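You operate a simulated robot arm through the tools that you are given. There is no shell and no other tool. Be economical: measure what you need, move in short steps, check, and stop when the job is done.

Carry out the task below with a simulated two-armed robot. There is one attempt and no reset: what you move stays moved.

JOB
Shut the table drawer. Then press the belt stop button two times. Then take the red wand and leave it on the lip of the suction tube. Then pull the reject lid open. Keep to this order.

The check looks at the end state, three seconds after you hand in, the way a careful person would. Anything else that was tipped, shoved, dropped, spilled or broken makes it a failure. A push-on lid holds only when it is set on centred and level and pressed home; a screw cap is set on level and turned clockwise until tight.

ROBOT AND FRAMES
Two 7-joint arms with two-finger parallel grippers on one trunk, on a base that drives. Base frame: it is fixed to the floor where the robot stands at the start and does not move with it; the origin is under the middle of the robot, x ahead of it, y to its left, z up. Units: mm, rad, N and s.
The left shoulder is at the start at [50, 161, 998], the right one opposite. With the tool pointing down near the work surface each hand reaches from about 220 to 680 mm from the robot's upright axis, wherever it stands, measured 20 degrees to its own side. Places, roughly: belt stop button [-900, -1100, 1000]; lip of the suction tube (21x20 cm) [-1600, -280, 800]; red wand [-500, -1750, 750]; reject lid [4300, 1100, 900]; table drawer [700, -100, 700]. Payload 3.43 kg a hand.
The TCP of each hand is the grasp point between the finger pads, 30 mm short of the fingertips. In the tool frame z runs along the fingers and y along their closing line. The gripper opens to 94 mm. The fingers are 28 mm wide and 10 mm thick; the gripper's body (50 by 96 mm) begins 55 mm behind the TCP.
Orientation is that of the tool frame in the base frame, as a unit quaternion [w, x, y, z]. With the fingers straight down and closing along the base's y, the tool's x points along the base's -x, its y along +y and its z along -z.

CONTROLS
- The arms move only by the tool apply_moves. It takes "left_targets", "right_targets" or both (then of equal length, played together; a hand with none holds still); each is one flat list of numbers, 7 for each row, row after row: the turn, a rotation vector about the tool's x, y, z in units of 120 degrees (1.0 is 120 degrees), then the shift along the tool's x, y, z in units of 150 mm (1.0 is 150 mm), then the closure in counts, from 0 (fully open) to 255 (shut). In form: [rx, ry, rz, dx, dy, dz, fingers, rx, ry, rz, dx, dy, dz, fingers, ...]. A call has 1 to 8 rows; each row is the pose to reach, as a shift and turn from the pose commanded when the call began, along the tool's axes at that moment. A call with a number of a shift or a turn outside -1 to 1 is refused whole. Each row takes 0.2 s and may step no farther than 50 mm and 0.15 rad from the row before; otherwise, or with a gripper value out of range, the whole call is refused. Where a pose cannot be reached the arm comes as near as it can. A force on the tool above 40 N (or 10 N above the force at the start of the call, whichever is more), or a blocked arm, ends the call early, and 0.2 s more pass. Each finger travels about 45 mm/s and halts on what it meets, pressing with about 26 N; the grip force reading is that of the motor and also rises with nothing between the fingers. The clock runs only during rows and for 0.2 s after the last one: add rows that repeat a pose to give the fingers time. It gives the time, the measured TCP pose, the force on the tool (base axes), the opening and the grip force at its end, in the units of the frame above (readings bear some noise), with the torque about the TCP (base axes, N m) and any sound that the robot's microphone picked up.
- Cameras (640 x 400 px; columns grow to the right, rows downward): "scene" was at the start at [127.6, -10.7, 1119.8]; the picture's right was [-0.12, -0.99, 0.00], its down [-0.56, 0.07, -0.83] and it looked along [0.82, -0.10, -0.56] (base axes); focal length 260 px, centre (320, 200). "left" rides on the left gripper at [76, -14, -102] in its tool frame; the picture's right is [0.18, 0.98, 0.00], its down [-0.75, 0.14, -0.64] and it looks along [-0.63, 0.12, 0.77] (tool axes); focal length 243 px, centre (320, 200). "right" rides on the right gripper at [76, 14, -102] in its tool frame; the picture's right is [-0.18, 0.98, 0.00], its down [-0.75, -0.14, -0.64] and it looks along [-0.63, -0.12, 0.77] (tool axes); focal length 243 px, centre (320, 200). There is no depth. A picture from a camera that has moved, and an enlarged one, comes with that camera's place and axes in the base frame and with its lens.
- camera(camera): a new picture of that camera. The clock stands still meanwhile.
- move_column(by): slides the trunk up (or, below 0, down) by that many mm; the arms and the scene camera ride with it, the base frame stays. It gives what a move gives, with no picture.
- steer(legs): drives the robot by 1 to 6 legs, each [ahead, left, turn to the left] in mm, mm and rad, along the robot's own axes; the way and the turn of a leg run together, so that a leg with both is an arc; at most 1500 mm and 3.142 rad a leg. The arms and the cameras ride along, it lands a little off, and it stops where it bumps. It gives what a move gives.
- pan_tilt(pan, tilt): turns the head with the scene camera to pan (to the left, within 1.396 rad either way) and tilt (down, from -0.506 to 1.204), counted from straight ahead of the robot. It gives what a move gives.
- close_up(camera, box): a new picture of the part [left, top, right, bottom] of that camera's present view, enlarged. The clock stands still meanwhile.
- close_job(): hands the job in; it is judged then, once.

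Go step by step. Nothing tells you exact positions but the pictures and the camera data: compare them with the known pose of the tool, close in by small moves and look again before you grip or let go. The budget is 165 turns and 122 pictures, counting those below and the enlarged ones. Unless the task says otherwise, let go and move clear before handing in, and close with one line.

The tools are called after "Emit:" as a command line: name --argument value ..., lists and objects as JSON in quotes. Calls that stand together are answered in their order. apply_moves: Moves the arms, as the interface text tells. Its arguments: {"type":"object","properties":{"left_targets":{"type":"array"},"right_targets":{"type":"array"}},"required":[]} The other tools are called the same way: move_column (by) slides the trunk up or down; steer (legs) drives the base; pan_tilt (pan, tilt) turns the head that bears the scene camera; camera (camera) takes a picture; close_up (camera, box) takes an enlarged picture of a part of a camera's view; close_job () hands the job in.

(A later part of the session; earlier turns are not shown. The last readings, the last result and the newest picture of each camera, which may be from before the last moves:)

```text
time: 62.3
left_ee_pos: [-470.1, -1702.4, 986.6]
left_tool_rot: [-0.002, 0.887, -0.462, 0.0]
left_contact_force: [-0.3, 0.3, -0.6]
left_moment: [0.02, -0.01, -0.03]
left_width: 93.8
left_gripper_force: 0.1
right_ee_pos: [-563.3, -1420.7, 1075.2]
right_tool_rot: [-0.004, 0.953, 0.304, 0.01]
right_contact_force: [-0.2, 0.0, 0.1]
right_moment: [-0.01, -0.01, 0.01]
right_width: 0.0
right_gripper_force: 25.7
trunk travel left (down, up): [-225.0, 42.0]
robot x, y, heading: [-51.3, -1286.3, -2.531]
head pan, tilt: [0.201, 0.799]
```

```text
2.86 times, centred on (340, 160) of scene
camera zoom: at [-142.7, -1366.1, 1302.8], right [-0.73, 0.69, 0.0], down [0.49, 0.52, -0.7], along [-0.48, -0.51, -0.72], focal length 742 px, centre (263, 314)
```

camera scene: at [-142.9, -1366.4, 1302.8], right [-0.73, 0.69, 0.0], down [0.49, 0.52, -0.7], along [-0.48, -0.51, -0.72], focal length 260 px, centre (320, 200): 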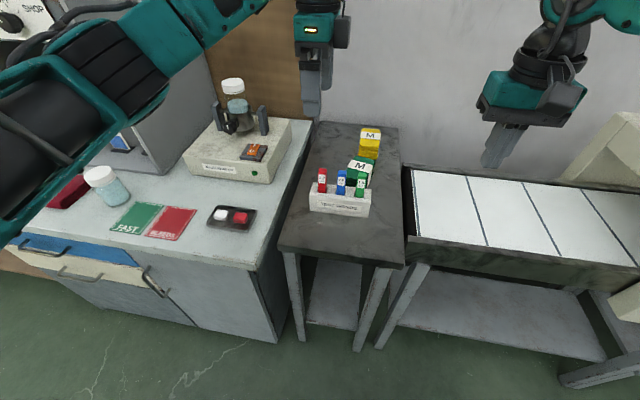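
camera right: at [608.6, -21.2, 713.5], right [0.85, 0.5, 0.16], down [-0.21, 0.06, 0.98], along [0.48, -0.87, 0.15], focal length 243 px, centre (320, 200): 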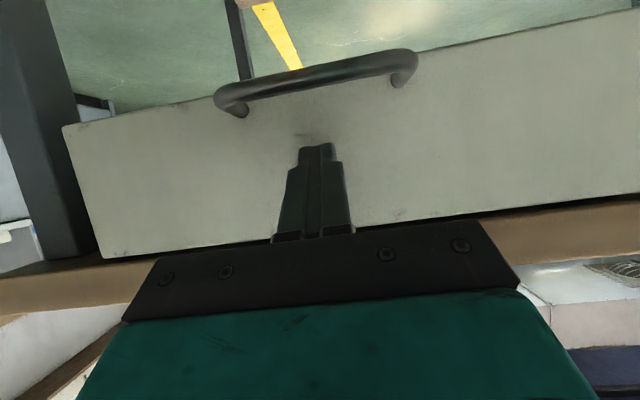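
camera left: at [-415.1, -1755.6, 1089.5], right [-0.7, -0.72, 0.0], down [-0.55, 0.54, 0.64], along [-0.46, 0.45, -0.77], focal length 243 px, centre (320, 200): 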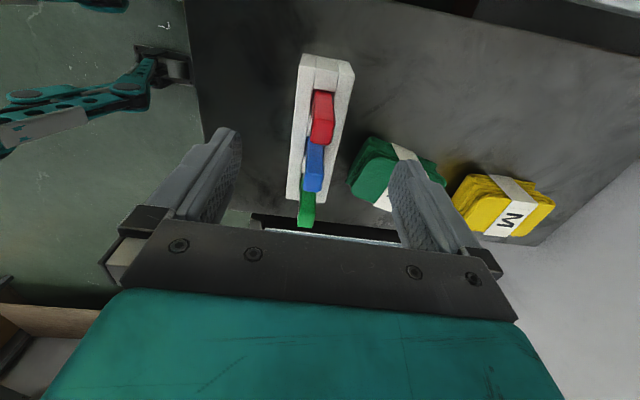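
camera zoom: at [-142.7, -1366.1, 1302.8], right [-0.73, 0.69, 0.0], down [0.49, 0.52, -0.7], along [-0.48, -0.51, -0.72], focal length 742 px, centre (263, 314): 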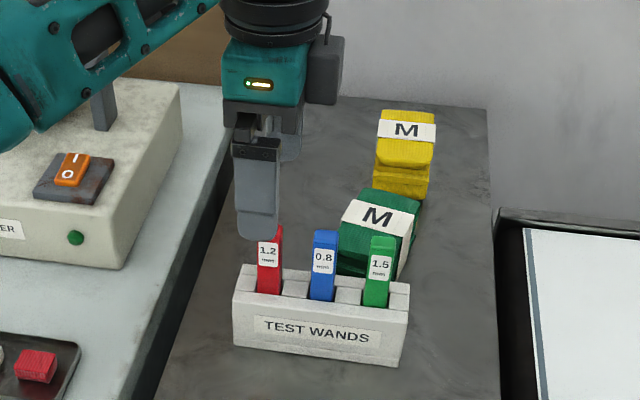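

Refined wand position is [-475, -1699], top near z 917. I shift 6 mm right and descend to grip height, keeping the fingertips above the block.

Emit:
apply_moves --left_targets '[0, 0, 0, -0.04, 0.01, 0.15, 0, 0, 0, 0, -0.04, 0.01, 0.3, 0, 0, 0, 0, -0.04, 0.01, 0.45, 0, 0, 0, 0, -0.04, 0.01, 0.57, 0]'

Emit:
camera --camera "left"

Emit:
close_up --camera "scene" --box '[260, 120, 400, 230]'

```text
time: 63.3
left_ee_pos: [-474.3, -1699.2, 901.0]
left_tool_rot: [-0.001, 0.887, -0.461, 0.0]
left_contact_force: [-0.1, 0.0, 0.1]
left_moment: [0.0, -0.04, 0.02]
left_width: 94.1
left_gripper_force: 0.1
right_ee_pos: [-562.6, -1421.8, 1076.0]
right_tool_rot: [-0.004, 0.953, 0.304, 0.009]
right_contact_force: [0.0, -0.2, 0.5]
right_moment: [0.02, 0.01, 0.0]
right_width: 0.0
right_gripper_force: 25.7
trunk travel left (down, up): [-225.0, 42.0]
robot x, y, heading: [-55.1, -1283.2, -2.529]
head pan, tilt: [0.201, 0.799]
```

```text
91 pictures are left
camera left: at [-419.5, -1752.4, 1003.8], right [-0.7, -0.71, 0.0], down [-0.55, 0.54, 0.64], along [-0.46, 0.45, -0.77], focal length 243 px, centre (320, 200)
```

left: 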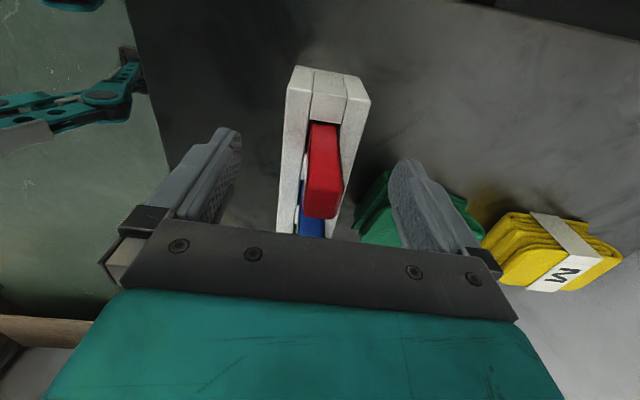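

```text
3.64 times, centred on (330, 175) of scene
camera zoom: at [-142.8, -1366.2, 1302.8], right [-0.73, 0.69, 0.0], down [0.49, 0.52, -0.7], along [-0.48, -0.51, -0.72], focal length 944 px, centre (284, 291)
```

zoom: 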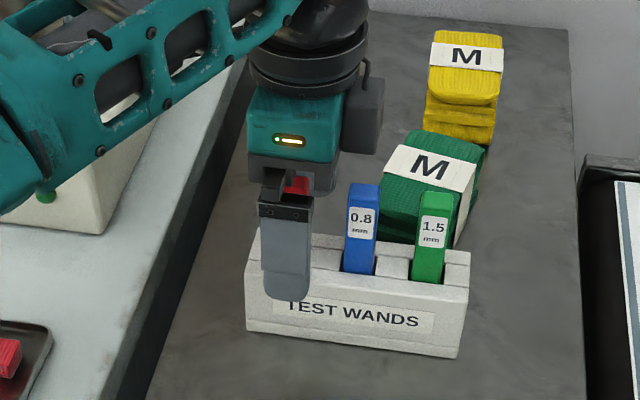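

The wand is between the fingers and the tips are about 15 mm above the block. I close the grip.

Emit:
apply_moves --left_targets '[0, 0, 0, 0, 0, 0, 255, 0, 0, 0, 0, 0, 0, 255, 0, 0, 0, 0, 0, 0, 255, 0, 0, 0, 0, 0, 0, 255, 0, 0, 0, 0, 0, 0, 255, 0, 0, 0, 0, 0, 0, 255, 0, 0, 0, 0, 0, 0, 255]'

Emit:
camera --camera "left"

```text
time: 64.9
left_ee_pos: [-474.5, -1698.8, 902.1]
left_tool_rot: [-0.001, 0.887, -0.462, 0.001]
left_contact_force: [0.6, 0.2, -0.2]
left_moment: [0.02, 0.02, 0.0]
left_width: 19.1
left_gripper_force: 26.0
right_ee_pos: [-563.0, -1419.9, 1076.0]
right_tool_rot: [-0.004, 0.952, 0.304, 0.01]
right_contact_force: [0.3, 0.4, -0.8]
right_moment: [-0.04, 0.01, -0.02]
right_width: 0.0
right_gripper_force: 25.7
trunk travel left (down, up): [-225.0, 42.0]
robot x, y, heading: [-55.4, -1282.6, -2.53]
head pan, tilt: [0.201, 0.799]
```

```text
89 pictures are left
camera left: at [-419.6, -1752.2, 1004.4], right [-0.7, -0.71, 0.0], down [-0.55, 0.54, 0.64], along [-0.46, 0.45, -0.77], focal length 243 px, centre (320, 200)
```

left: 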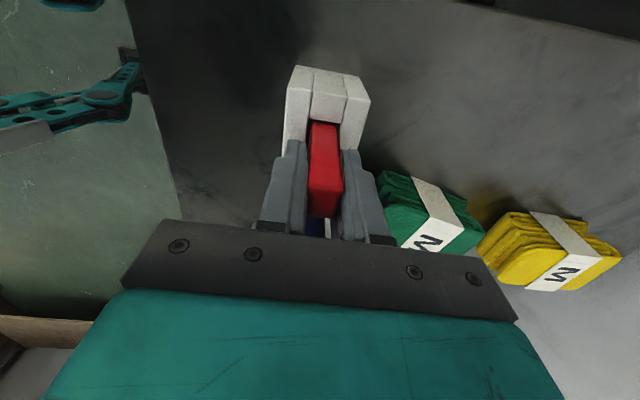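

Gripped at 19 mm. I lift straight up slowly.

Emit:
apply_moves --left_targets '[0, 0, 0, 0, 0, -0.06, 255, 0, 0, 0, 0, 0, -0.15, 255, 0, 0, 0, 0, 0, -0.27, 255, 0, 0, 0, 0, 0, -0.4, 255, 0, 0, 0, 0, 0, -0.55, 255, 0, 0, 0, 0, 0, -0.7, 255, 0, 0, 0, 0, 0, -0.85, 255, 0, 0, 0, 0, 0, -1, 255]'

Emit:
camera --camera "scene"

Emit:
camera --camera "left"

```text
time: 66.7
left_ee_pos: [-474.5, -1697.8, 1052.3]
left_tool_rot: [-0.002, 0.887, -0.462, 0.001]
left_contact_force: [0.0, 0.2, 0.2]
left_moment: [0.0, 0.0, -0.03]
left_width: 19.0
left_gripper_force: 26.8
right_ee_pos: [-563.3, -1420.0, 1074.8]
right_tool_rot: [-0.004, 0.953, 0.304, 0.009]
right_contact_force: [0.5, 0.4, -0.4]
right_moment: [-0.01, -0.02, 0.0]
right_width: 0.0
right_gripper_force: 26.4
trunk travel left (down, up): [-225.0, 42.0]
robot x, y, heading: [-50.3, -1285.9, -2.53]
head pan, tilt: [0.201, 0.799]
```

```text
88 pictures are left
camera scene: at [-142.6, -1366.1, 1302.8], right [-0.73, 0.69, 0.0], down [0.49, 0.52, -0.7], along [-0.48, -0.51, -0.72], focal length 260 px, centre (320, 200)
```

scene: 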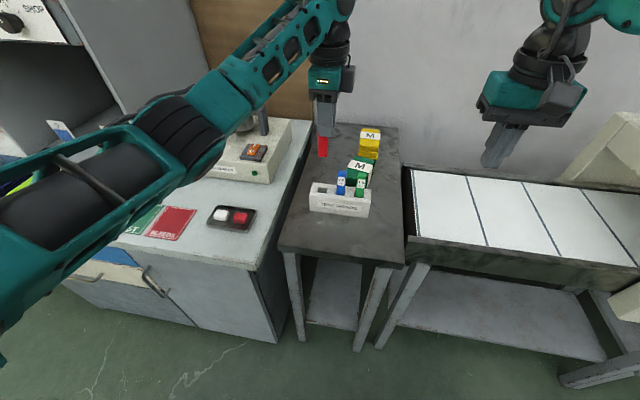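

```text
87 pictures are left
camera left: at [-420.1, -1751.2, 1155.2], right [-0.7, -0.71, 0.0], down [-0.55, 0.54, 0.64], along [-0.46, 0.45, -0.77], focal length 243 px, centre (320, 200)
```

left: 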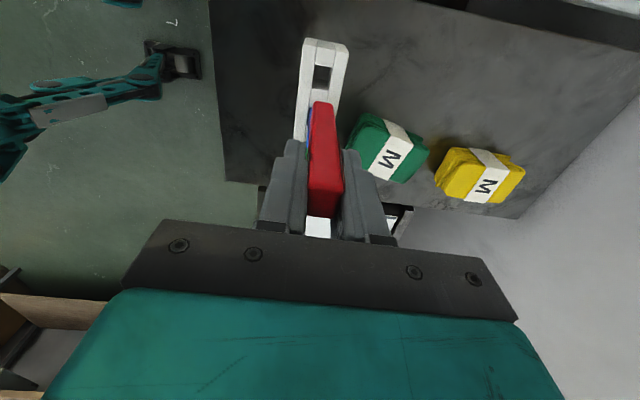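

The wand is held cleanly. I retract the arm, back the robot away and look to the right for the suction tube.

Emit:
apply_moves --left_targets '[0, 0, 0, 0, -0.2, -0.1, 255, 0, 0, 0, 0, -0.4, -0.2, 255, 0, 0, 0, 0, -0.6, -0.3, 255, 0, 0, 0, 0, -0.8, -0.35, 255, 0, 0, 0, 0, -1, -0.4, 255]'

Emit:
steer --legs '[[-300, 0, 0], [0, -600, 0]]'

Emit:
pan_tilt --pan -0.7 --tilt 0.5

Emit:
camera --camera "scene"

```text
time: 67.9
left_ee_pos: [-350.4, -1612.0, 1111.8]
left_tool_rot: [-0.002, 0.887, -0.462, 0.001]
left_contact_force: [0.5, 0.4, -0.7]
left_moment: [-0.01, 0.03, -0.02]
left_width: 19.2
left_gripper_force: 25.3
right_ee_pos: [-562.3, -1420.4, 1077.1]
right_tool_rot: [-0.003, 0.953, 0.304, 0.009]
right_contact_force: [0.4, -0.1, 0.0]
right_moment: [-0.03, -0.01, -0.02]
right_width: 0.2
right_gripper_force: 26.2
trunk travel left (down, up): [-225.0, 42.0]
robot x, y, heading: [-52.7, -1283.3, -2.531]
head pan, tilt: [0.201, 0.799]
```

```text
time: 75.3
left_ee_pos: [-447.9, -953.5, 1112.0]
left_tool_rot: [-0.002, 0.887, -0.461, 0.001]
left_contact_force: [-0.1, -1.0, -1.1]
left_moment: [-0.02, 0.01, 0.02]
left_width: 19.4
left_gripper_force: 25.5
right_ee_pos: [-658.4, -761.2, 1074.5]
right_tool_rot: [-0.003, 0.952, 0.304, 0.009]
right_contact_force: [0.1, 0.5, -0.7]
right_moment: [0.0, 0.01, 0.01]
right_width: 0.0
right_gripper_force: 26.1
trunk travel left (down, up): [-225.0, 42.0]
robot x, y, heading: [-150.9, -629.4, -2.533]
head pan, tilt: [0.201, 0.799]
```

```text
time: 76.5
left_ee_pos: [-447.8, -954.6, 1112.0]
left_tool_rot: [-0.002, 0.887, -0.462, 0.002]
left_contact_force: [-0.1, 0.2, -1.6]
left_moment: [0.01, 0.01, -0.03]
left_width: 19.0
left_gripper_force: 25.9
right_ee_pos: [-658.5, -762.3, 1074.9]
right_tool_rot: [-0.004, 0.952, 0.305, 0.01]
right_contact_force: [0.3, -0.6, 0.2]
right_moment: [0.01, 0.0, 0.04]
right_width: 0.1
right_gripper_force: 26.2
trunk travel left (down, up): [-225.0, 42.0]
robot x, y, heading: [-151.9, -627.0, -2.536]
head pan, tilt: [-0.7, 0.499]
```

```text
86 pictures are left
camera scene: at [-273.3, -640.8, 1328.8], right [0.09, 1.0, 0.0], down [0.48, -0.04, -0.88], along [-0.87, 0.08, -0.48], focal length 260 px, centre (320, 200)
```

scene: 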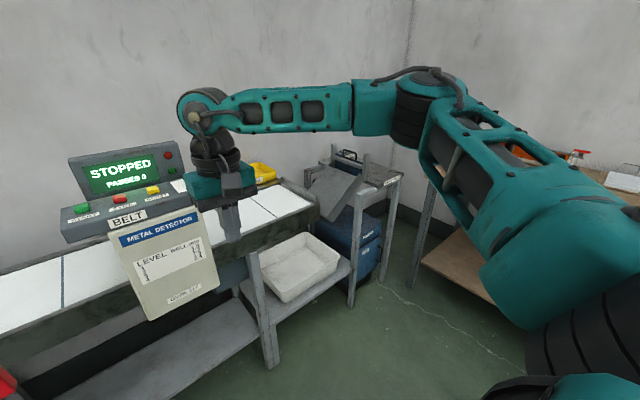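

Emit:
close_up --camera "scene" --box '[250, 120, 450, 300]'

```text
2.22 times, centred on (350, 210) of scene
camera zoom: at [-273.3, -640.8, 1328.8], right [0.09, 1.0, 0.0], down [0.48, -0.04, -0.88], along [-0.87, 0.08, -0.48], focal length 577 px, centre (253, 178)
```

zoom: 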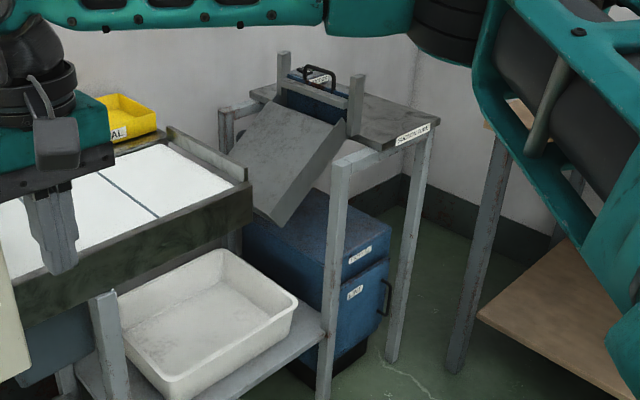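

The suction tube stand is past the end of the belt, in the corner, with a wooden bench further right. I'll tuck the right arm up and move closer for a better look.

Emit:
apply_moves --right_targets '[0, 0, 0, 0.15, -0.05, -0.15, 255, 0, 0, 0, 0.3, -0.1, -0.3, 255, 0, 0, 0, 0.45, -0.15, -0.45, 255, 0, 0, 0, 0.6, -0.2, -0.6, 255, 0, 0, 0, 0.75, -0.25, -0.75, 255, 0, 0, 0, 0.9, -0.3, -0.9, 255]'

Emit:
steer --legs '[[150, -750, 0], [0, 0, -0.5]]'

Emit:
pan_tilt --pan 0 --tilt 0.6

Emit:
camera --camera "scene"

```text
time: 77.9
left_ee_pos: [-447.7, -953.1, 1112.0]
left_tool_rot: [0.0, 0.888, -0.461, 0.002]
left_contact_force: [1.0, 0.6, -0.1]
left_moment: [0.03, 0.0, 0.0]
left_width: 19.3
left_gripper_force: 26.3
right_ee_pos: [-575.6, -647.3, 1212.5]
right_tool_rot: [-0.005, 0.952, 0.306, 0.01]
right_contact_force: [0.0, 1.5, 0.6]
right_moment: [0.02, 0.0, 0.02]
right_width: 0.1
right_gripper_force: 25.9
trunk travel left (down, up): [-225.0, 42.0]
robot x, y, heading: [-149.1, -627.6, -2.533]
head pan, tilt: [-0.7, 0.499]
```

```text
time: 86.3
left_ee_pos: [-1122.8, -242.0, 1112.2]
left_tool_rot: [-0.001, 0.745, -0.667, 0.001]
left_contact_force: [0.9, 0.4, 0.2]
left_moment: [0.01, 0.0, -0.02]
left_width: 19.1
left_gripper_force: 25.8
right_ee_pos: [-1088.6, 88.2, 1212.9]
right_tool_rot: [-0.002, 0.998, 0.059, 0.01]
right_contact_force: [0.5, 0.5, 0.9]
right_moment: [-0.02, 0.0, -0.03]
right_width: 0.0
right_gripper_force: 25.9
trunk travel left (down, up): [-225.0, 42.0]
robot x, y, heading: [-703.0, -97.1, -3.033]
head pan, tilt: [-0.7, 0.499]
```

```text
time: 87.4
left_ee_pos: [-1123.1, -240.7, 1110.9]
left_tool_rot: [-0.001, 0.745, -0.667, 0.002]
left_contact_force: [-0.6, -0.5, -0.3]
left_moment: [0.01, 0.0, 0.03]
left_width: 19.3
left_gripper_force: 25.8
right_ee_pos: [-1088.4, 90.1, 1213.5]
right_tool_rot: [-0.002, 0.998, 0.058, 0.011]
right_contact_force: [0.3, -0.7, -0.7]
right_moment: [-0.02, 0.02, 0.01]
right_width: 0.2
right_gripper_force: 25.5
trunk travel left (down, up): [-225.0, 42.0]
robot x, y, heading: [-701.9, -95.8, -3.034]
head pan, tilt: [0.0, 0.6]
```

```text
84 pictures are left
camera scene: at [-831.7, -111.1, 1319.7], right [-0.11, 0.99, 0.0], down [0.56, 0.06, -0.83], along [-0.82, -0.09, -0.56], focal length 260 px, centre (320, 200)
```

scene: 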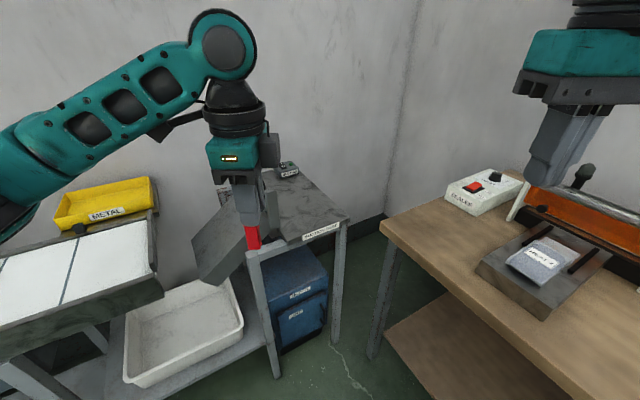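

Emit:
close_up --camera "scene" --box '[180, 140, 380, 340]'

Emit:
camera --camera "left"

```text
2.00 times, centred on (280, 240) of scene
camera zoom: at [-831.7, -111.1, 1319.7], right [-0.11, 0.99, 0.0], down [0.56, 0.06, -0.83], along [-0.82, -0.09, -0.56], focal length 520 px, centre (400, 120)
```

zoom: 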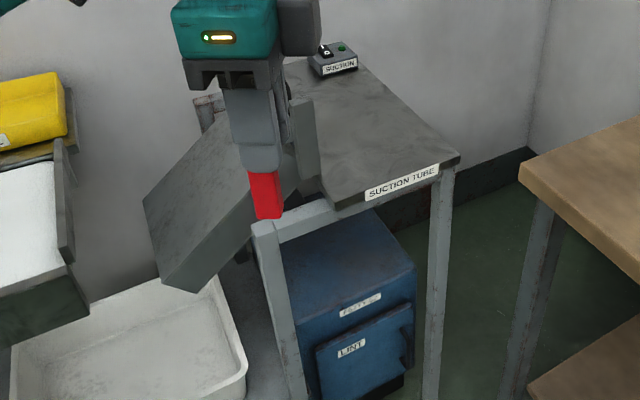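

```text
82 pictures are left
camera left: at [-1100.4, -315.1, 1215.0], right [-0.96, -0.29, 0.0], down [-0.23, 0.73, 0.64], along [-0.18, 0.61, -0.77], focal length 243 px, centre (320, 200)
```

left: 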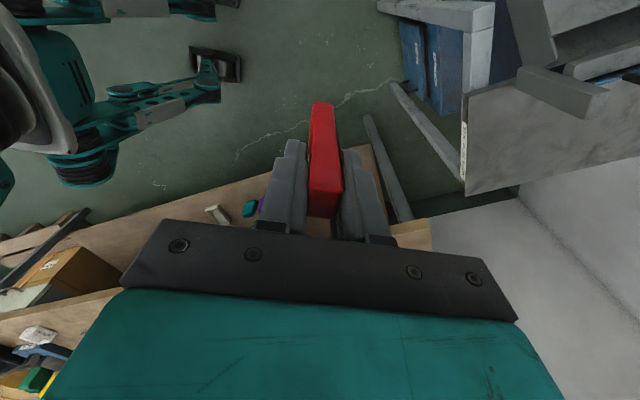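

My hand hides the stand labelled SUCTION TUBE. I raise and retract it to get a clear look at the lip.

Emit:
apply_moves --left_targets '[0, 0, 0, 0.1, -0.1, -0.2, 255, 0, 0, 0, 0.2, -0.2, -0.4, 255, 0, 0, 0, 0.3, -0.3, -0.6, 255, 0, 0, 0, 0.4, -0.4, -0.8, 255, 0, 0, 0, 0.5, -0.5, -0.95, 255]'

Emit:
close_up --camera "scene" --box '[160, 130, 380, 300]'

```text
time: 88.6
left_ee_pos: [-1038.9, -306.9, 1254.9]
left_tool_rot: [-0.001, 0.745, -0.667, 0.002]
left_contact_force: [0.2, -0.1, 0.4]
left_moment: [0.0, 0.0, 0.0]
left_width: 19.2
left_gripper_force: 25.4
right_ee_pos: [-1087.0, 88.9, 1213.8]
right_tool_rot: [-0.001, 0.998, 0.058, 0.01]
right_contact_force: [0.3, -0.2, 0.5]
right_moment: [0.0, 0.02, -0.02]
right_width: 0.0
right_gripper_force: 25.8
trunk travel left (down, up): [-225.0, 42.0]
robot x, y, heading: [-703.9, -99.6, -3.035]
head pan, tilt: [0.0, 0.6]
```

```text
2.35 times, centred on (270, 215) of scene
camera zoom: at [-831.1, -111.4, 1319.8], right [-0.11, 0.99, 0.0], down [0.56, 0.06, -0.83], along [-0.82, -0.09, -0.56], focal length 611 px, centre (438, 165)
```

zoom: 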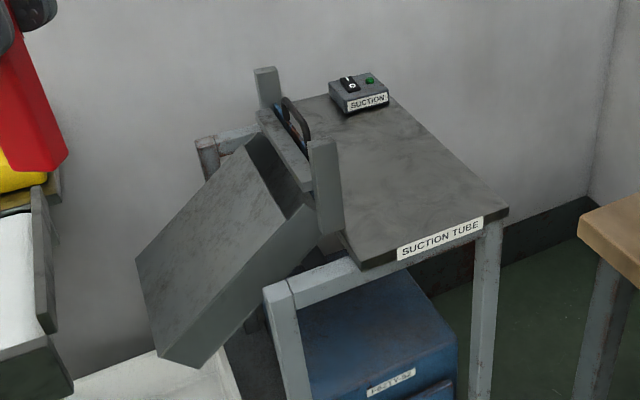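

The slab labelled SUCTION TUBE, centred near [-1590, -290, 800], is the lip. I drive 220 mm nearer and turn the left gripper back so it can tilt forward and lay the wand down.

Emit:
steer --legs '[[220, 0, 0]]'

Emit:
apply_moves --left_targets '[0, 0, -0.07, 0, 0, 0, 255, 0, 0, -0.14, 0, 0, 0, 255, 0, 0, -0.21, 0, 0, 0, 255, 0, 0, -0.28, 0, 0, 0, 255, 0, 0, -0.35, 0, 0, 0, 255, 0, 0, -0.42, 0, 0, 0, 255, 0, 0, -0.49, 0, 0, 0, 255, 0, 0, -0.56, 0, 0, 0, 255]'

Emit:
apply_moves --left_targets '[0, 0, -0.065, 0, 0, 0, 255, 0, 0, -0.13, 0, 0, 0, 255, 0, 0, -0.19, 0, 0, 0, 255]'

Emit:
pan_tilt --pan 0 --tilt 0.75

Emit:
camera --camera "scene"

```text
time: 90.2
left_ee_pos: [-1258.3, -330.9, 1253.2]
left_tool_rot: [-0.001, 0.745, -0.667, 0.002]
left_contact_force: [0.6, -0.2, -0.5]
left_moment: [0.0, -0.04, -0.01]
left_width: 19.3
left_gripper_force: 26.3
right_ee_pos: [-1307.0, 64.5, 1212.7]
right_tool_rot: [-0.001, 0.998, 0.058, 0.01]
right_contact_force: [0.1, 0.2, 0.4]
right_moment: [0.04, -0.02, -0.02]
right_width: 0.3
right_gripper_force: 25.5
trunk travel left (down, up): [-225.0, 42.0]
robot x, y, heading: [-923.2, -118.6, -3.034]
head pan, tilt: [0.0, 0.6]
```

```text
time: 92.0
left_ee_pos: [-1258.9, -331.2, 1254.1]
left_tool_rot: [0.001, 0.99, -0.142, 0.002]
left_contact_force: [-0.9, 0.1, -0.8]
left_moment: [0.0, 0.02, 0.01]
left_width: 19.2
left_gripper_force: 26.1
right_ee_pos: [-1305.0, 65.9, 1213.3]
right_tool_rot: [-0.001, 0.998, 0.058, 0.01]
right_contact_force: [-0.2, -0.7, 0.4]
right_moment: [0.01, 0.0, 0.0]
right_width: 0.0
right_gripper_force: 26.2
trunk travel left (down, up): [-225.0, 42.0]
robot x, y, heading: [-921.1, -118.0, -3.033]
head pan, tilt: [0.0, 0.6]
```

```text
time: 92.8
left_ee_pos: [-1256.6, -331.6, 1254.6]
left_tool_rot: [0.0, 0.998, 0.056, 0.002]
left_contact_force: [-0.3, 0.3, 0.0]
left_moment: [-0.04, 0.01, -0.01]
left_width: 19.2
left_gripper_force: 26.4
right_ee_pos: [-1304.8, 66.0, 1212.8]
right_tool_rot: [-0.001, 0.998, 0.058, 0.009]
right_contact_force: [0.0, 0.1, 0.7]
right_moment: [-0.01, 0.02, 0.01]
right_width: 0.0
right_gripper_force: 26.2
trunk travel left (down, up): [-225.0, 42.0]
robot x, y, heading: [-921.2, -121.6, -3.03]
head pan, tilt: [0.0, 0.6]
```

```text
time: 93.5
left_ee_pos: [-1257.6, -330.4, 1254.6]
left_tool_rot: [0.0, 0.999, 0.055, 0.002]
left_contact_force: [-0.8, -0.6, 0.1]
left_moment: [0.02, 0.02, 0.0]
left_width: 19.4
left_gripper_force: 26.0
right_ee_pos: [-1305.5, 65.5, 1212.4]
right_tool_rot: [-0.001, 0.998, 0.058, 0.01]
right_contact_force: [0.1, -0.1, 0.1]
right_moment: [-0.01, -0.03, -0.02]
right_width: 0.2
right_gripper_force: 25.6
trunk travel left (down, up): [-225.0, 42.0]
robot x, y, heading: [-920.0, -117.3, -3.033]
head pan, tilt: [0.0, 0.75]
```

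```text
80 pictures are left
camera scene: at [-1044.1, -134.4, 1306.9], right [-0.11, 0.99, 0.0], down [0.68, 0.07, -0.73], along [-0.73, -0.08, -0.68], focal length 260 px, centre (320, 200)
```

scene: 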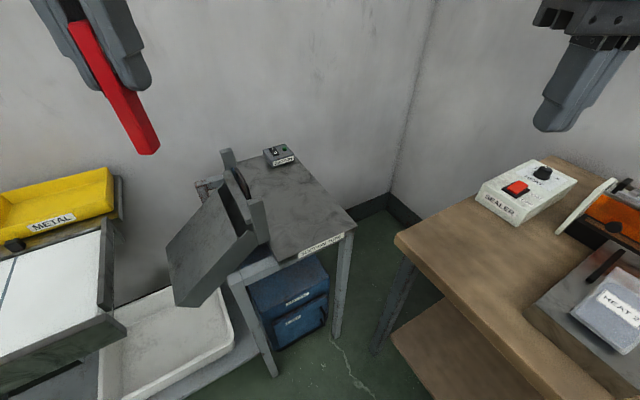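

The posts and chute are on the slab's left side, so I'll bring the hand in from the right. I yaw the tool 0.4 rad left, tilt it 50° forward and move right and forward high above the slab.

Emit:
apply_moves --left_targets '[0, 0, -0.064, 0, -0.15, 0, 255, 0, 0, -0.128, 0, -0.3, 0, 255, 0, 0, -0.191, 0, -0.45, 0, 255]'

Emit:
apply_moves --left_targets '[0, -0.0695, 0, 0, -0.1, 0, 255, 0, -0.139, 0, 0, -0.2, 0, 255, 0, -0.208, 0, 0, -0.3, 0, 255, 0, -0.278, 0, 0, -0.4, 0, 255, 0, -0.347, 0, 0, -0.5, 0, 255, 0, -0.4167, 0, 0, -0.6, 0, 255]'

Emit:
camera --camera "scene"

Emit:
camera --camera "left"

```text
time: 94.3
left_ee_pos: [-1265.9, -262.5, 1254.3]
left_tool_rot: [0.001, 0.968, 0.253, 0.001]
left_contact_force: [0.4, -0.1, -1.0]
left_moment: [-0.02, -0.03, -0.01]
left_width: 19.3
left_gripper_force: 26.0
right_ee_pos: [-1306.9, 65.0, 1212.0]
right_tool_rot: [0.0, 0.998, 0.058, 0.01]
right_contact_force: [0.4, 0.1, 0.5]
right_moment: [-0.01, 0.0, -0.03]
right_width: 0.2
right_gripper_force: 26.2
trunk travel left (down, up): [-225.0, 42.0]
robot x, y, heading: [-922.7, -119.4, -3.036]
head pan, tilt: [0.0, 0.75]
```

```text
time: 95.8
left_ee_pos: [-1310.3, -184.2, 1253.8]
left_tool_rot: [0.108, 0.877, 0.228, -0.41]
left_contact_force: [0.5, 0.0, 0.7]
left_moment: [-0.01, 0.01, -0.01]
left_width: 19.4
left_gripper_force: 25.1
right_ee_pos: [-1305.1, 66.2, 1211.8]
right_tool_rot: [-0.001, 0.998, 0.058, 0.009]
right_contact_force: [1.0, -0.4, 0.2]
right_moment: [-0.01, 0.02, 0.0]
right_width: 0.2
right_gripper_force: 26.0
trunk travel left (down, up): [-225.0, 42.0]
robot x, y, heading: [-919.5, -124.1, -3.031]
head pan, tilt: [0.0, 0.75]
```

```text
79 pictures are left
camera scene: at [-1044.1, -133.9, 1306.8], right [-0.11, 0.99, 0.0], down [0.68, 0.07, -0.73], along [-0.73, -0.08, -0.68], focal length 260 px, centre (320, 200)
```

scene: 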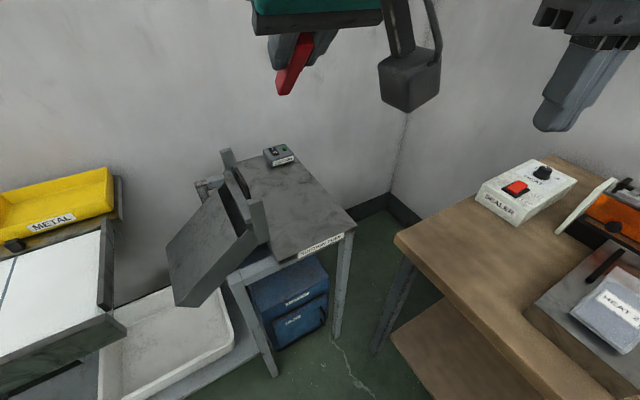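

```text
78 pictures are left
camera left: at [-1205.2, -109.9, 1262.3], right [0.58, -0.8, -0.14], down [0.07, -0.12, 0.99], along [-0.81, -0.59, -0.01], focal length 243 px, centre (320, 200)
```

left: 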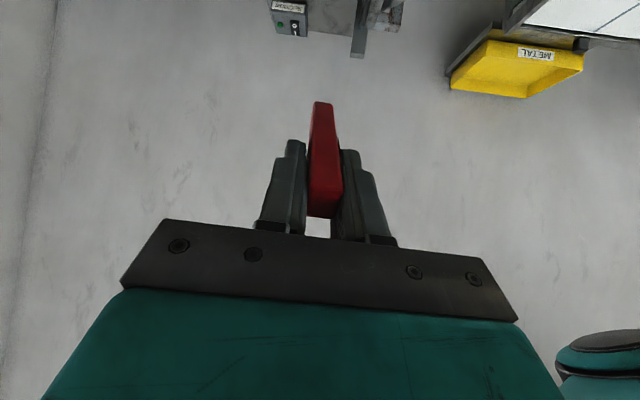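

Clear. I move forward over the slab and down to z of about 1035.

Emit:
apply_moves --left_targets '[0, 0, 0, -0.1, -0.077, 0.245, 255, 0, 0, 0, -0.2, -0.154, 0.49, 255, 0, 0, 0, -0.3, -0.23, 0.735, 255, 0, 0, 0, -0.39, -0.307, 0.98, 255]'

Emit:
apply_moves --left_targets '[0, 0, 0, 0.14, 0, 0.186, 255, 0, 0, 0, 0.28, 0, 0.372, 255, 0, 0, 0, 0.42, 0, 0.56, 255, 0, 0, 0, 0.56, 0, 0.745, 255, 0, 0, 0, 0.7, 0, 0.93, 255]'

Emit:
camera --camera "scene"

Emit:
camera --camera "left"

```text
time: 96.8
left_ee_pos: [-1464.4, -218.6, 1203.1]
left_tool_rot: [0.108, 0.878, 0.227, -0.408]
left_contact_force: [0.0, -0.5, -0.2]
left_moment: [0.02, 0.02, -0.01]
left_width: 19.3
left_gripper_force: 25.5
right_ee_pos: [-1305.3, 65.6, 1213.3]
right_tool_rot: [-0.002, 0.998, 0.059, 0.01]
right_contact_force: [-0.1, 0.0, -0.6]
right_moment: [0.02, 0.0, 0.01]
right_width: 0.0
right_gripper_force: 26.7
trunk travel left (down, up): [-225.0, 42.0]
robot x, y, heading: [-922.9, -122.3, -3.033]
head pan, tilt: [0.0, 0.75]
```

```text
time: 98.0
left_ee_pos: [-1496.8, -237.5, 1034.1]
left_tool_rot: [0.107, 0.877, 0.228, -0.408]
left_contact_force: [1.3, 0.7, -0.5]
left_moment: [0.0, 0.01, -0.01]
left_width: 19.1
left_gripper_force: 26.4
right_ee_pos: [-1304.4, 64.3, 1212.7]
right_tool_rot: [-0.001, 0.998, 0.058, 0.01]
right_contact_force: [-0.3, -0.6, 0.2]
right_moment: [-0.03, -0.02, -0.01]
right_width: 0.0
right_gripper_force: 25.7
trunk travel left (down, up): [-225.0, 42.0]
robot x, y, heading: [-922.4, -117.9, -3.034]
head pan, tilt: [0.0, 0.75]
```

```text
77 pictures are left
camera scene: at [-1044.4, -134.5, 1306.8], right [-0.11, 0.99, 0.0], down [0.68, 0.07, -0.73], along [-0.73, -0.08, -0.68], focal length 260 px, centre (320, 200)
```

scene: 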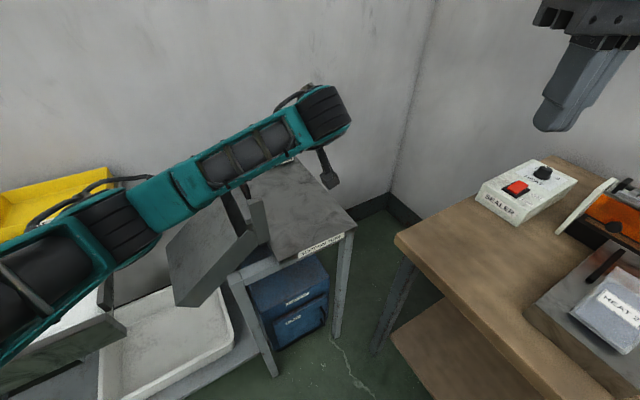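

```text
76 pictures are left
camera left: at [-1392.4, -162.8, 1042.2], right [0.58, -0.8, -0.14], down [0.07, -0.12, 0.99], along [-0.81, -0.59, -0.01], focal length 243 px, centre (320, 200)
```

left: 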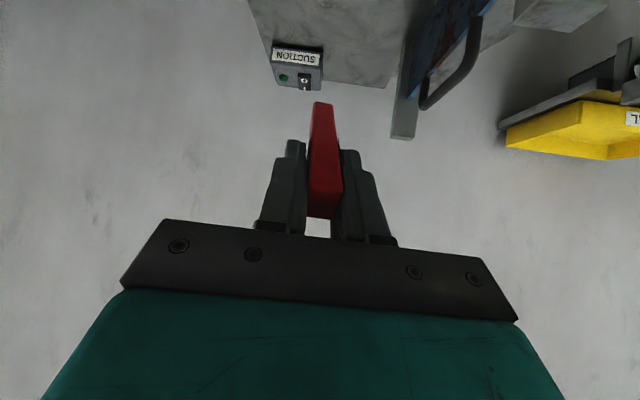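

Emit:
apply_moves --left_targets '[0, 0, 0, 0.17, 0, 0.143, 255, 0, 0, 0, 0.34, 0, 0.287, 255, 0, 0, 0, 0.46, 0, 0.386, 255]'

Emit:
camera --camera "left"

Emit:
close_up --camera "scene" --box '[220, 80, 400, 290]'

```text
time: 98.8
left_ee_pos: [-1497.3, -238.0, 943.7]
left_tool_rot: [0.107, 0.878, 0.228, -0.408]
left_contact_force: [0.2, 0.5, -0.1]
left_moment: [0.0, -0.02, 0.0]
left_width: 19.2
left_gripper_force: 26.3
right_ee_pos: [-1305.4, 65.9, 1214.2]
right_tool_rot: [-0.002, 0.998, 0.059, 0.011]
right_contact_force: [-0.8, 0.2, 0.3]
right_moment: [-0.01, 0.0, 0.01]
right_width: 0.1
right_gripper_force: 25.9
trunk travel left (down, up): [-225.0, 42.0]
robot x, y, heading: [-924.6, -121.1, -3.041]
head pan, tilt: [0.0, 0.75]
```

```text
75 pictures are left
camera left: at [-1392.2, -162.8, 952.3], right [0.58, -0.8, -0.14], down [0.07, -0.12, 0.99], along [-0.81, -0.59, -0.01], focal length 243 px, centre (320, 200)
```

left: 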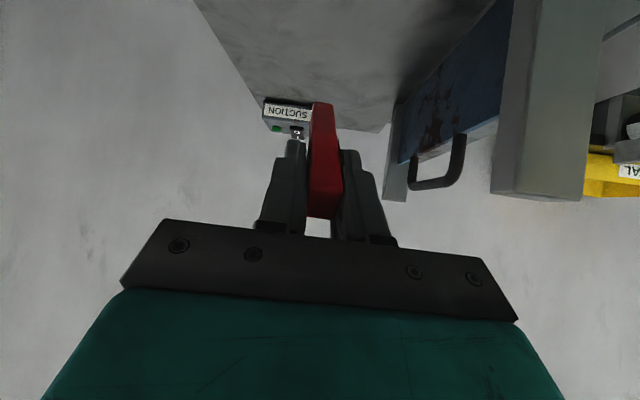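

```text
1.90 times, centred on (310, 185) of scene
camera zoom: at [-1044.2, -134.4, 1306.8], right [-0.11, 0.99, 0.0], down [0.68, 0.07, -0.73], along [-0.73, -0.08, -0.68], focal length 495 px, centre (339, 229)
```

zoom: 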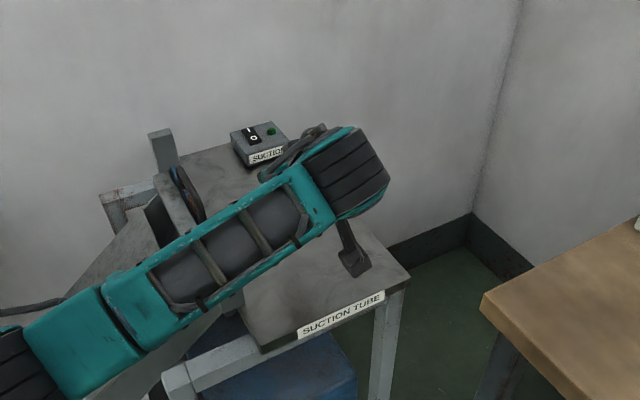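

The left camera's motion gives a slab height of about z 785, spanning 207 mm sideways, so the marked centre [-1590, -280] fits. I go 66 mm forward and down to about 15 mm above contact.

Emit:
apply_moves --left_targets '[0, 0, 0, -0.14, 0, 0.166, 255, 0, 0, 0, -0.28, 0, 0.332, 255, 0, 0, 0, -0.1, 0, 0.482, 255, 0, 0, 0, 0.08, 0, 0.632, 255]'

Emit:
camera --camera "left"

```text
time: 99.8
left_ee_pos: [-1553.3, -269.6, 872.8]
left_tool_rot: [0.108, 0.877, 0.229, -0.408]
left_contact_force: [0.8, 0.0, -0.3]
left_moment: [0.0, -0.05, 0.03]
left_width: 19.1
left_gripper_force: 25.0
right_ee_pos: [-1305.6, 65.4, 1212.5]
right_tool_rot: [-0.002, 0.998, 0.058, 0.01]
right_contact_force: [0.2, -0.2, -0.2]
right_moment: [0.03, 0.02, -0.02]
right_width: 0.1
right_gripper_force: 25.8
trunk travel left (down, up): [-225.0, 42.0]
robot x, y, heading: [-922.5, -121.3, -3.033]
head pan, tilt: [0.0, 0.75]
```

```text
73 pictures are left
camera left: at [-1448.4, -194.3, 881.8], right [0.58, -0.8, -0.14], down [0.07, -0.12, 0.99], along [-0.81, -0.59, -0.01], focal length 243 px, centre (320, 200)
```

left: 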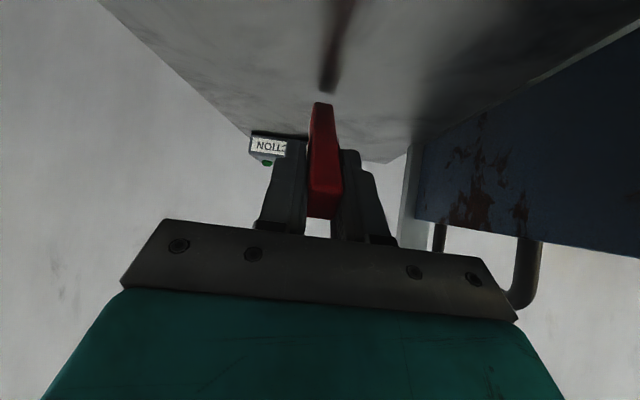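

The wand's reflection shows the tip just above the slab. I lower it gently in small steps.

Emit:
apply_moves --left_targets '[0, 0, 0, 0.02, 0, 0.017, 255, 0, 0, 0, 0.04, 0, 0.034, 255, 0, 0, 0, 0.055, 0, 0.046, 255]'

Emit:
camera --camera "left"

```text
time: 100.5
left_ee_pos: [-1552.0, -267.8, 866.3]
left_tool_rot: [0.107, 0.876, 0.228, -0.411]
left_contact_force: [5.3, 0.8, 13.1]
left_moment: [-0.29, 0.4, 0.08]
left_width: 19.4
left_gripper_force: 25.9
right_ee_pos: [-1304.0, 66.7, 1214.0]
right_tool_rot: [0.0, 0.998, 0.059, 0.009]
right_contact_force: [-0.5, 0.0, 0.3]
right_moment: [0.01, 0.03, 0.01]
right_width: 0.0
right_gripper_force: 25.5
trunk travel left (down, up): [-225.0, 42.0]
robot x, y, heading: [-917.9, -120.9, -3.033]
head pan, tilt: [0.0, 0.75]
```

```text
72 pictures are left
camera left: at [-1447.8, -193.5, 874.3], right [0.58, -0.8, -0.14], down [0.08, -0.12, 0.99], along [-0.81, -0.59, -0.01], focal length 243 px, centre (320, 200)
```

left: 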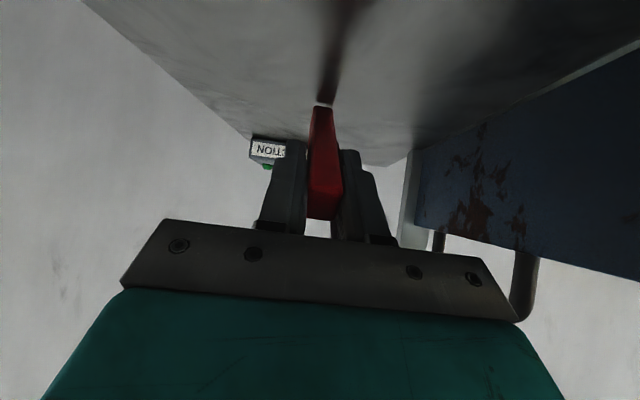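

The tip touches with about 13 N. I loosen the fingers slightly so the wand drops flat between them, then look.

Emit:
apply_moves --left_targets '[0, 0, 0, -0.01, 0, -0.008, 200, 0, 0, 0, -0.01, 0, -0.008, 190, 0, 0, 0, -0.01, 0, -0.008, 180, 0, 0, 0, -0.01, 0, -0.008, 160, 0, 0, 0, -0.01, 0, -0.008, 150, 0, 0, 0, -0.01, 0, -0.008, 150]'

Emit:
camera --camera "left"

```text
time: 102.0
left_ee_pos: [-1553.3, -269.1, 864.8]
left_tool_rot: [0.107, 0.878, 0.228, -0.408]
left_contact_force: [-0.1, -0.3, 0.3]
left_moment: [0.03, 0.0, 0.05]
left_width: 38.6
left_gripper_force: 0.1
right_ee_pos: [-1306.3, 64.5, 1213.5]
right_tool_rot: [-0.001, 0.998, 0.058, 0.01]
right_contact_force: [-0.4, -0.2, -0.8]
right_moment: [0.0, 0.0, -0.02]
right_width: 0.0
right_gripper_force: 26.0
trunk travel left (down, up): [-225.0, 42.0]
robot x, y, heading: [-922.8, -120.3, -3.039]
head pan, tilt: [0.0, 0.75]
```

```text
71 pictures are left
camera left: at [-1448.4, -194.6, 873.4], right [0.58, -0.8, -0.14], down [0.07, -0.12, 0.99], along [-0.81, -0.59, -0.01], focal length 243 px, centre (320, 200)
```

left: 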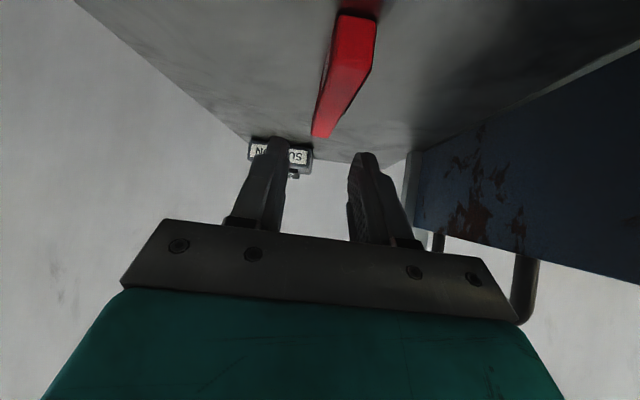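

The wand lies flat on the lip. I lift straight up, then retract backward.

Emit:
apply_moves --left_targets '[0, 0, 0, -0.15, 0, -0.126, 140, 0, 0, 0, -0.3, 0, -0.252, 140, 0, 0, 0, -0.45, 0, -0.378, 140, 0, 0, 0, -0.6, 0, -0.504, 140, 0, 0, 0, -0.75, 0, -0.63, 140, 0, 0, 0, -0.9, 0, -0.756, 140]'

Emit:
camera --camera "left"

Emit:
apply_moves --left_targets '[0, 0, 0, -0.02, 0, -0.25, 255, 0, 0, 0, -0.04, 0, -0.5, 255, 0, 0, 0, -0.06, 0, -0.75, 255, 0, 0, 0, -0.08, 0, -1, 255]'

Emit:
camera --camera "scene"

```text
time: 103.3
left_ee_pos: [-1553.3, -268.6, 1041.1]
left_tool_rot: [0.107, 0.878, 0.229, -0.408]
left_contact_force: [0.2, 0.7, -0.3]
left_moment: [0.03, 0.02, -0.02]
left_width: 42.2
left_gripper_force: 0.1
right_ee_pos: [-1305.5, 65.6, 1213.0]
right_tool_rot: [-0.001, 0.998, 0.058, 0.009]
right_contact_force: [0.5, 0.7, -0.5]
right_moment: [-0.02, -0.04, -0.01]
right_width: 0.2
right_gripper_force: 26.0
trunk travel left (down, up): [-225.0, 42.0]
robot x, y, heading: [-922.5, -119.3, -3.036]
head pan, tilt: [0.0, 0.75]
```

```text
70 pictures are left
camera left: at [-1449.0, -193.6, 1049.5], right [0.58, -0.8, -0.14], down [0.07, -0.12, 0.99], along [-0.81, -0.59, -0.01], focal length 243 px, centre (320, 200)
```

left: 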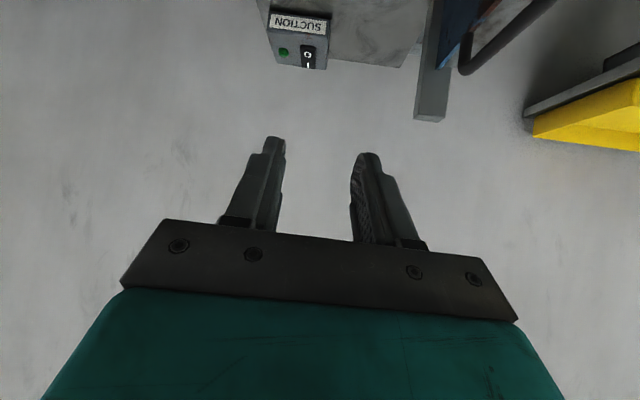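

```text
time: 104.3
left_ee_pos: [-1460.1, -221.2, 1146.4]
left_tool_rot: [0.112, 0.876, 0.23, -0.408]
left_contact_force: [0.6, 0.0, 1.0]
left_moment: [0.03, 0.0, 0.01]
left_width: 0.0
left_gripper_force: 26.1
right_ee_pos: [-1305.8, 65.3, 1212.8]
right_tool_rot: [-0.002, 0.998, 0.059, 0.01]
right_contact_force: [-0.4, -0.1, 0.1]
right_moment: [-0.02, 0.02, -0.02]
right_width: 0.0
right_gripper_force: 25.7
trunk travel left (down, up): [-225.0, 42.0]
robot x, y, heading: [-920.3, -123.2, -3.035]
head pan, tilt: [0.0, 0.75]
```

```text
69 pictures are left
camera scene: at [-1043.9, -134.3, 1306.8], right [-0.11, 0.99, 0.0], down [0.68, 0.07, -0.73], along [-0.73, -0.08, -0.68], focal length 260 px, centre (320, 200)
```

scene: 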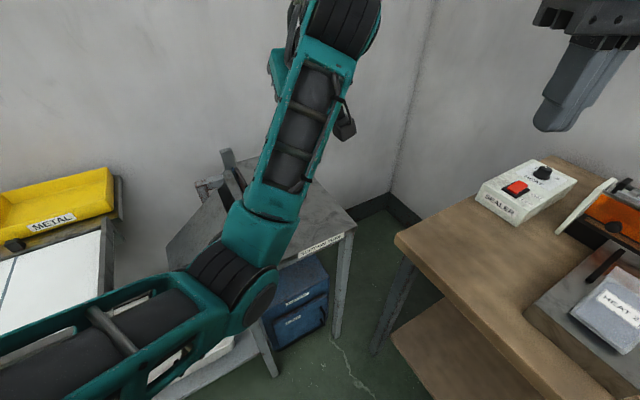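

Now I back the robot away and right the left hand, then check the wand from a distance.

Emit:
steer --legs '[[-350, 0, 0]]'

Emit:
apply_moves --left_targets '[0, 0.0695, 0, -0.07, 0.15, -0.03, 255, 0, 0.139, 0, -0.14, 0.3, -0.06, 255, 0, 0.208, 0, -0.2, 0.45, -0.1, 255, 0, 0.278, 0, -0.2, 0.6, -0.2, 255, 0, 0.347, 0, -0.2, 0.75, -0.3, 255, 0, 0.4167, 0, -0.2, 0.9, -0.4, 255]'

Emit:
close_up --camera "scene" --box '[180, 80, 400, 260]'

```text
time: 106.6
left_ee_pos: [-1111.9, -183.8, 1147.0]
left_tool_rot: [0.112, 0.876, 0.231, -0.409]
left_contact_force: [-0.2, -0.7, 0.3]
left_moment: [0.01, 0.04, -0.01]
left_width: 0.0
left_gripper_force: 25.8
right_ee_pos: [-956.6, 103.8, 1213.7]
right_tool_rot: [-0.001, 0.998, 0.059, 0.009]
right_contact_force: [0.3, 0.2, -0.6]
right_moment: [-0.01, 0.0, 0.01]
right_width: 0.0
right_gripper_force: 25.9
trunk travel left (down, up): [-225.0, 42.0]
robot x, y, heading: [-575.4, -84.3, -3.032]
head pan, tilt: [0.0, 0.75]
```

```text
time: 108.0
left_ee_pos: [-1140.5, -295.8, 1246.7]
left_tool_rot: [0.012, 0.967, 0.255, -0.022]
left_contact_force: [0.0, -0.4, -0.5]
left_moment: [0.0, -0.06, 0.01]
left_width: 0.0
left_gripper_force: 26.3
left hand out of reach, approached as far as the arm can: row 1, 2, 3, 4, 5, 6
right_ee_pos: [-957.5, 103.3, 1212.1]
right_tool_rot: [-0.001, 0.998, 0.058, 0.011]
right_contact_force: [-0.1, -0.5, -0.3]
right_moment: [0.01, -0.03, 0.05]
right_width: 0.0
right_gripper_force: 25.6
trunk travel left (down, up): [-225.0, 42.0]
robot x, y, heading: [-575.7, -87.0, -3.03]
head pan, tilt: [0.0, 0.75]
```

```text
2.22 times, centred on (290, 170) of scene
camera zoom: at [-696.3, -96.6, 1306.6], right [-0.11, 0.99, 0.0], down [0.68, 0.07, -0.73], along [-0.73, -0.08, -0.68], focal length 577 px, centre (387, 267)
```

zoom: 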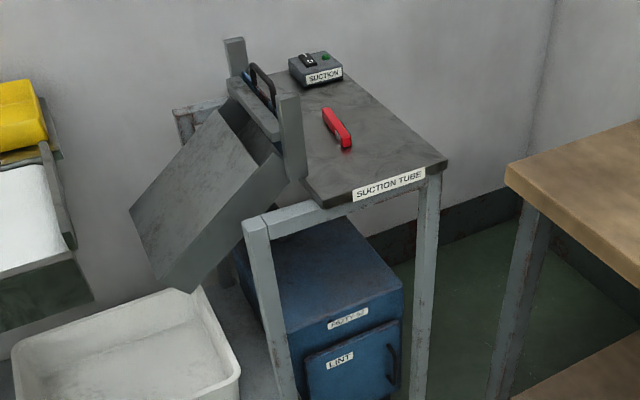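

The wand rests on the lip, stable. The reject lid is far off near [4300, 1100, 900], so I turn around towards it and look at the route.

Emit:
steer --legs '[[-300, 0, 0], [0, 0, -2.67]]'

Emit:
pan_tilt --pan 0 --tilt 0.25

Emit:
camera --camera "scene"

Emit:
pan_tilt --pan -0.7 --tilt 0.25

Emit:
camera --camera "scene"

```text
time: 116.3
left_ee_pos: [124.3, 399.1, 1246.6]
left_tool_rot: [0.019, -0.48, 0.877, 0.015]
left_contact_force: [0.8, -0.1, -0.2]
left_moment: [-0.01, 0.01, -0.01]
left_width: 0.0
left_gripper_force: 25.8
right_ee_pos: [147.7, -38.0, 1211.3]
right_tool_rot: [-0.009, -0.294, 0.956, -0.003]
right_contact_force: [0.5, 0.5, -0.4]
right_moment: [-0.03, -0.01, -0.04]
right_width: 0.1
right_gripper_force: 25.9
trunk travel left (down, up): [-225.0, 42.0]
robot x, y, heading: [-278.2, -53.8, 0.592]
head pan, tilt: [0.0, 0.75]
```

```text
time: 117.3
left_ee_pos: [124.0, 399.0, 1247.1]
left_tool_rot: [0.018, -0.479, 0.877, 0.015]
left_contact_force: [-0.5, -0.1, -1.1]
left_moment: [-0.01, 0.04, -0.01]
left_width: 0.3
left_gripper_force: 26.7
right_ee_pos: [146.4, -37.7, 1211.8]
right_tool_rot: [-0.01, -0.295, 0.955, -0.004]
right_contact_force: [0.8, -0.5, -0.1]
right_moment: [0.0, 0.03, 0.02]
right_width: 0.0
right_gripper_force: 26.1
trunk travel left (down, up): [-225.0, 42.0]
robot x, y, heading: [-278.0, -50.9, 0.589]
head pan, tilt: [0.0, 0.25]
```

```text
67 pictures are left
camera scene: at [-168.6, 23.9, 1351.8], right [0.56, -0.83, 0.0], down [-0.21, -0.14, -0.97], along [0.8, 0.54, -0.25], focal length 260 px, centre (320, 200)
```

scene: 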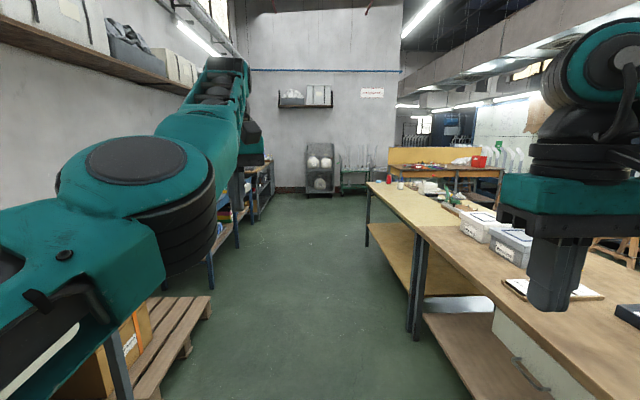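

```text
time: 118.3
left_ee_pos: [123.0, 400.0, 1248.4]
left_tool_rot: [0.018, -0.479, 0.877, 0.015]
left_contact_force: [-0.6, 0.1, -1.1]
left_moment: [-0.03, 0.04, 0.01]
left_width: 0.0
left_gripper_force: 26.2
right_ee_pos: [147.0, -38.0, 1213.1]
right_tool_rot: [-0.01, -0.295, 0.955, -0.004]
right_contact_force: [-0.7, -0.9, 0.7]
right_moment: [0.0, -0.02, 0.01]
right_width: 0.0
right_gripper_force: 25.7
trunk travel left (down, up): [-225.0, 42.0]
robot x, y, heading: [-276.9, -52.5, 0.593]
head pan, tilt: [-0.7, 0.25]
```

```text
66 pictures are left
camera scene: at [-153.4, -38.2, 1351.9], right [-0.11, -0.99, 0.0], down [-0.25, 0.03, -0.97], along [0.96, -0.1, -0.25], focal length 260 px, centre (320, 200)
```

scene: 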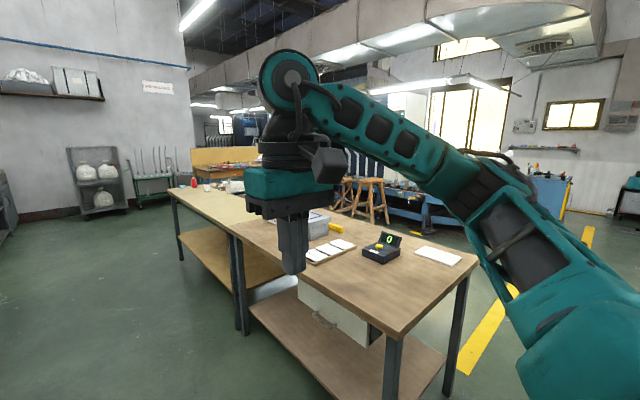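

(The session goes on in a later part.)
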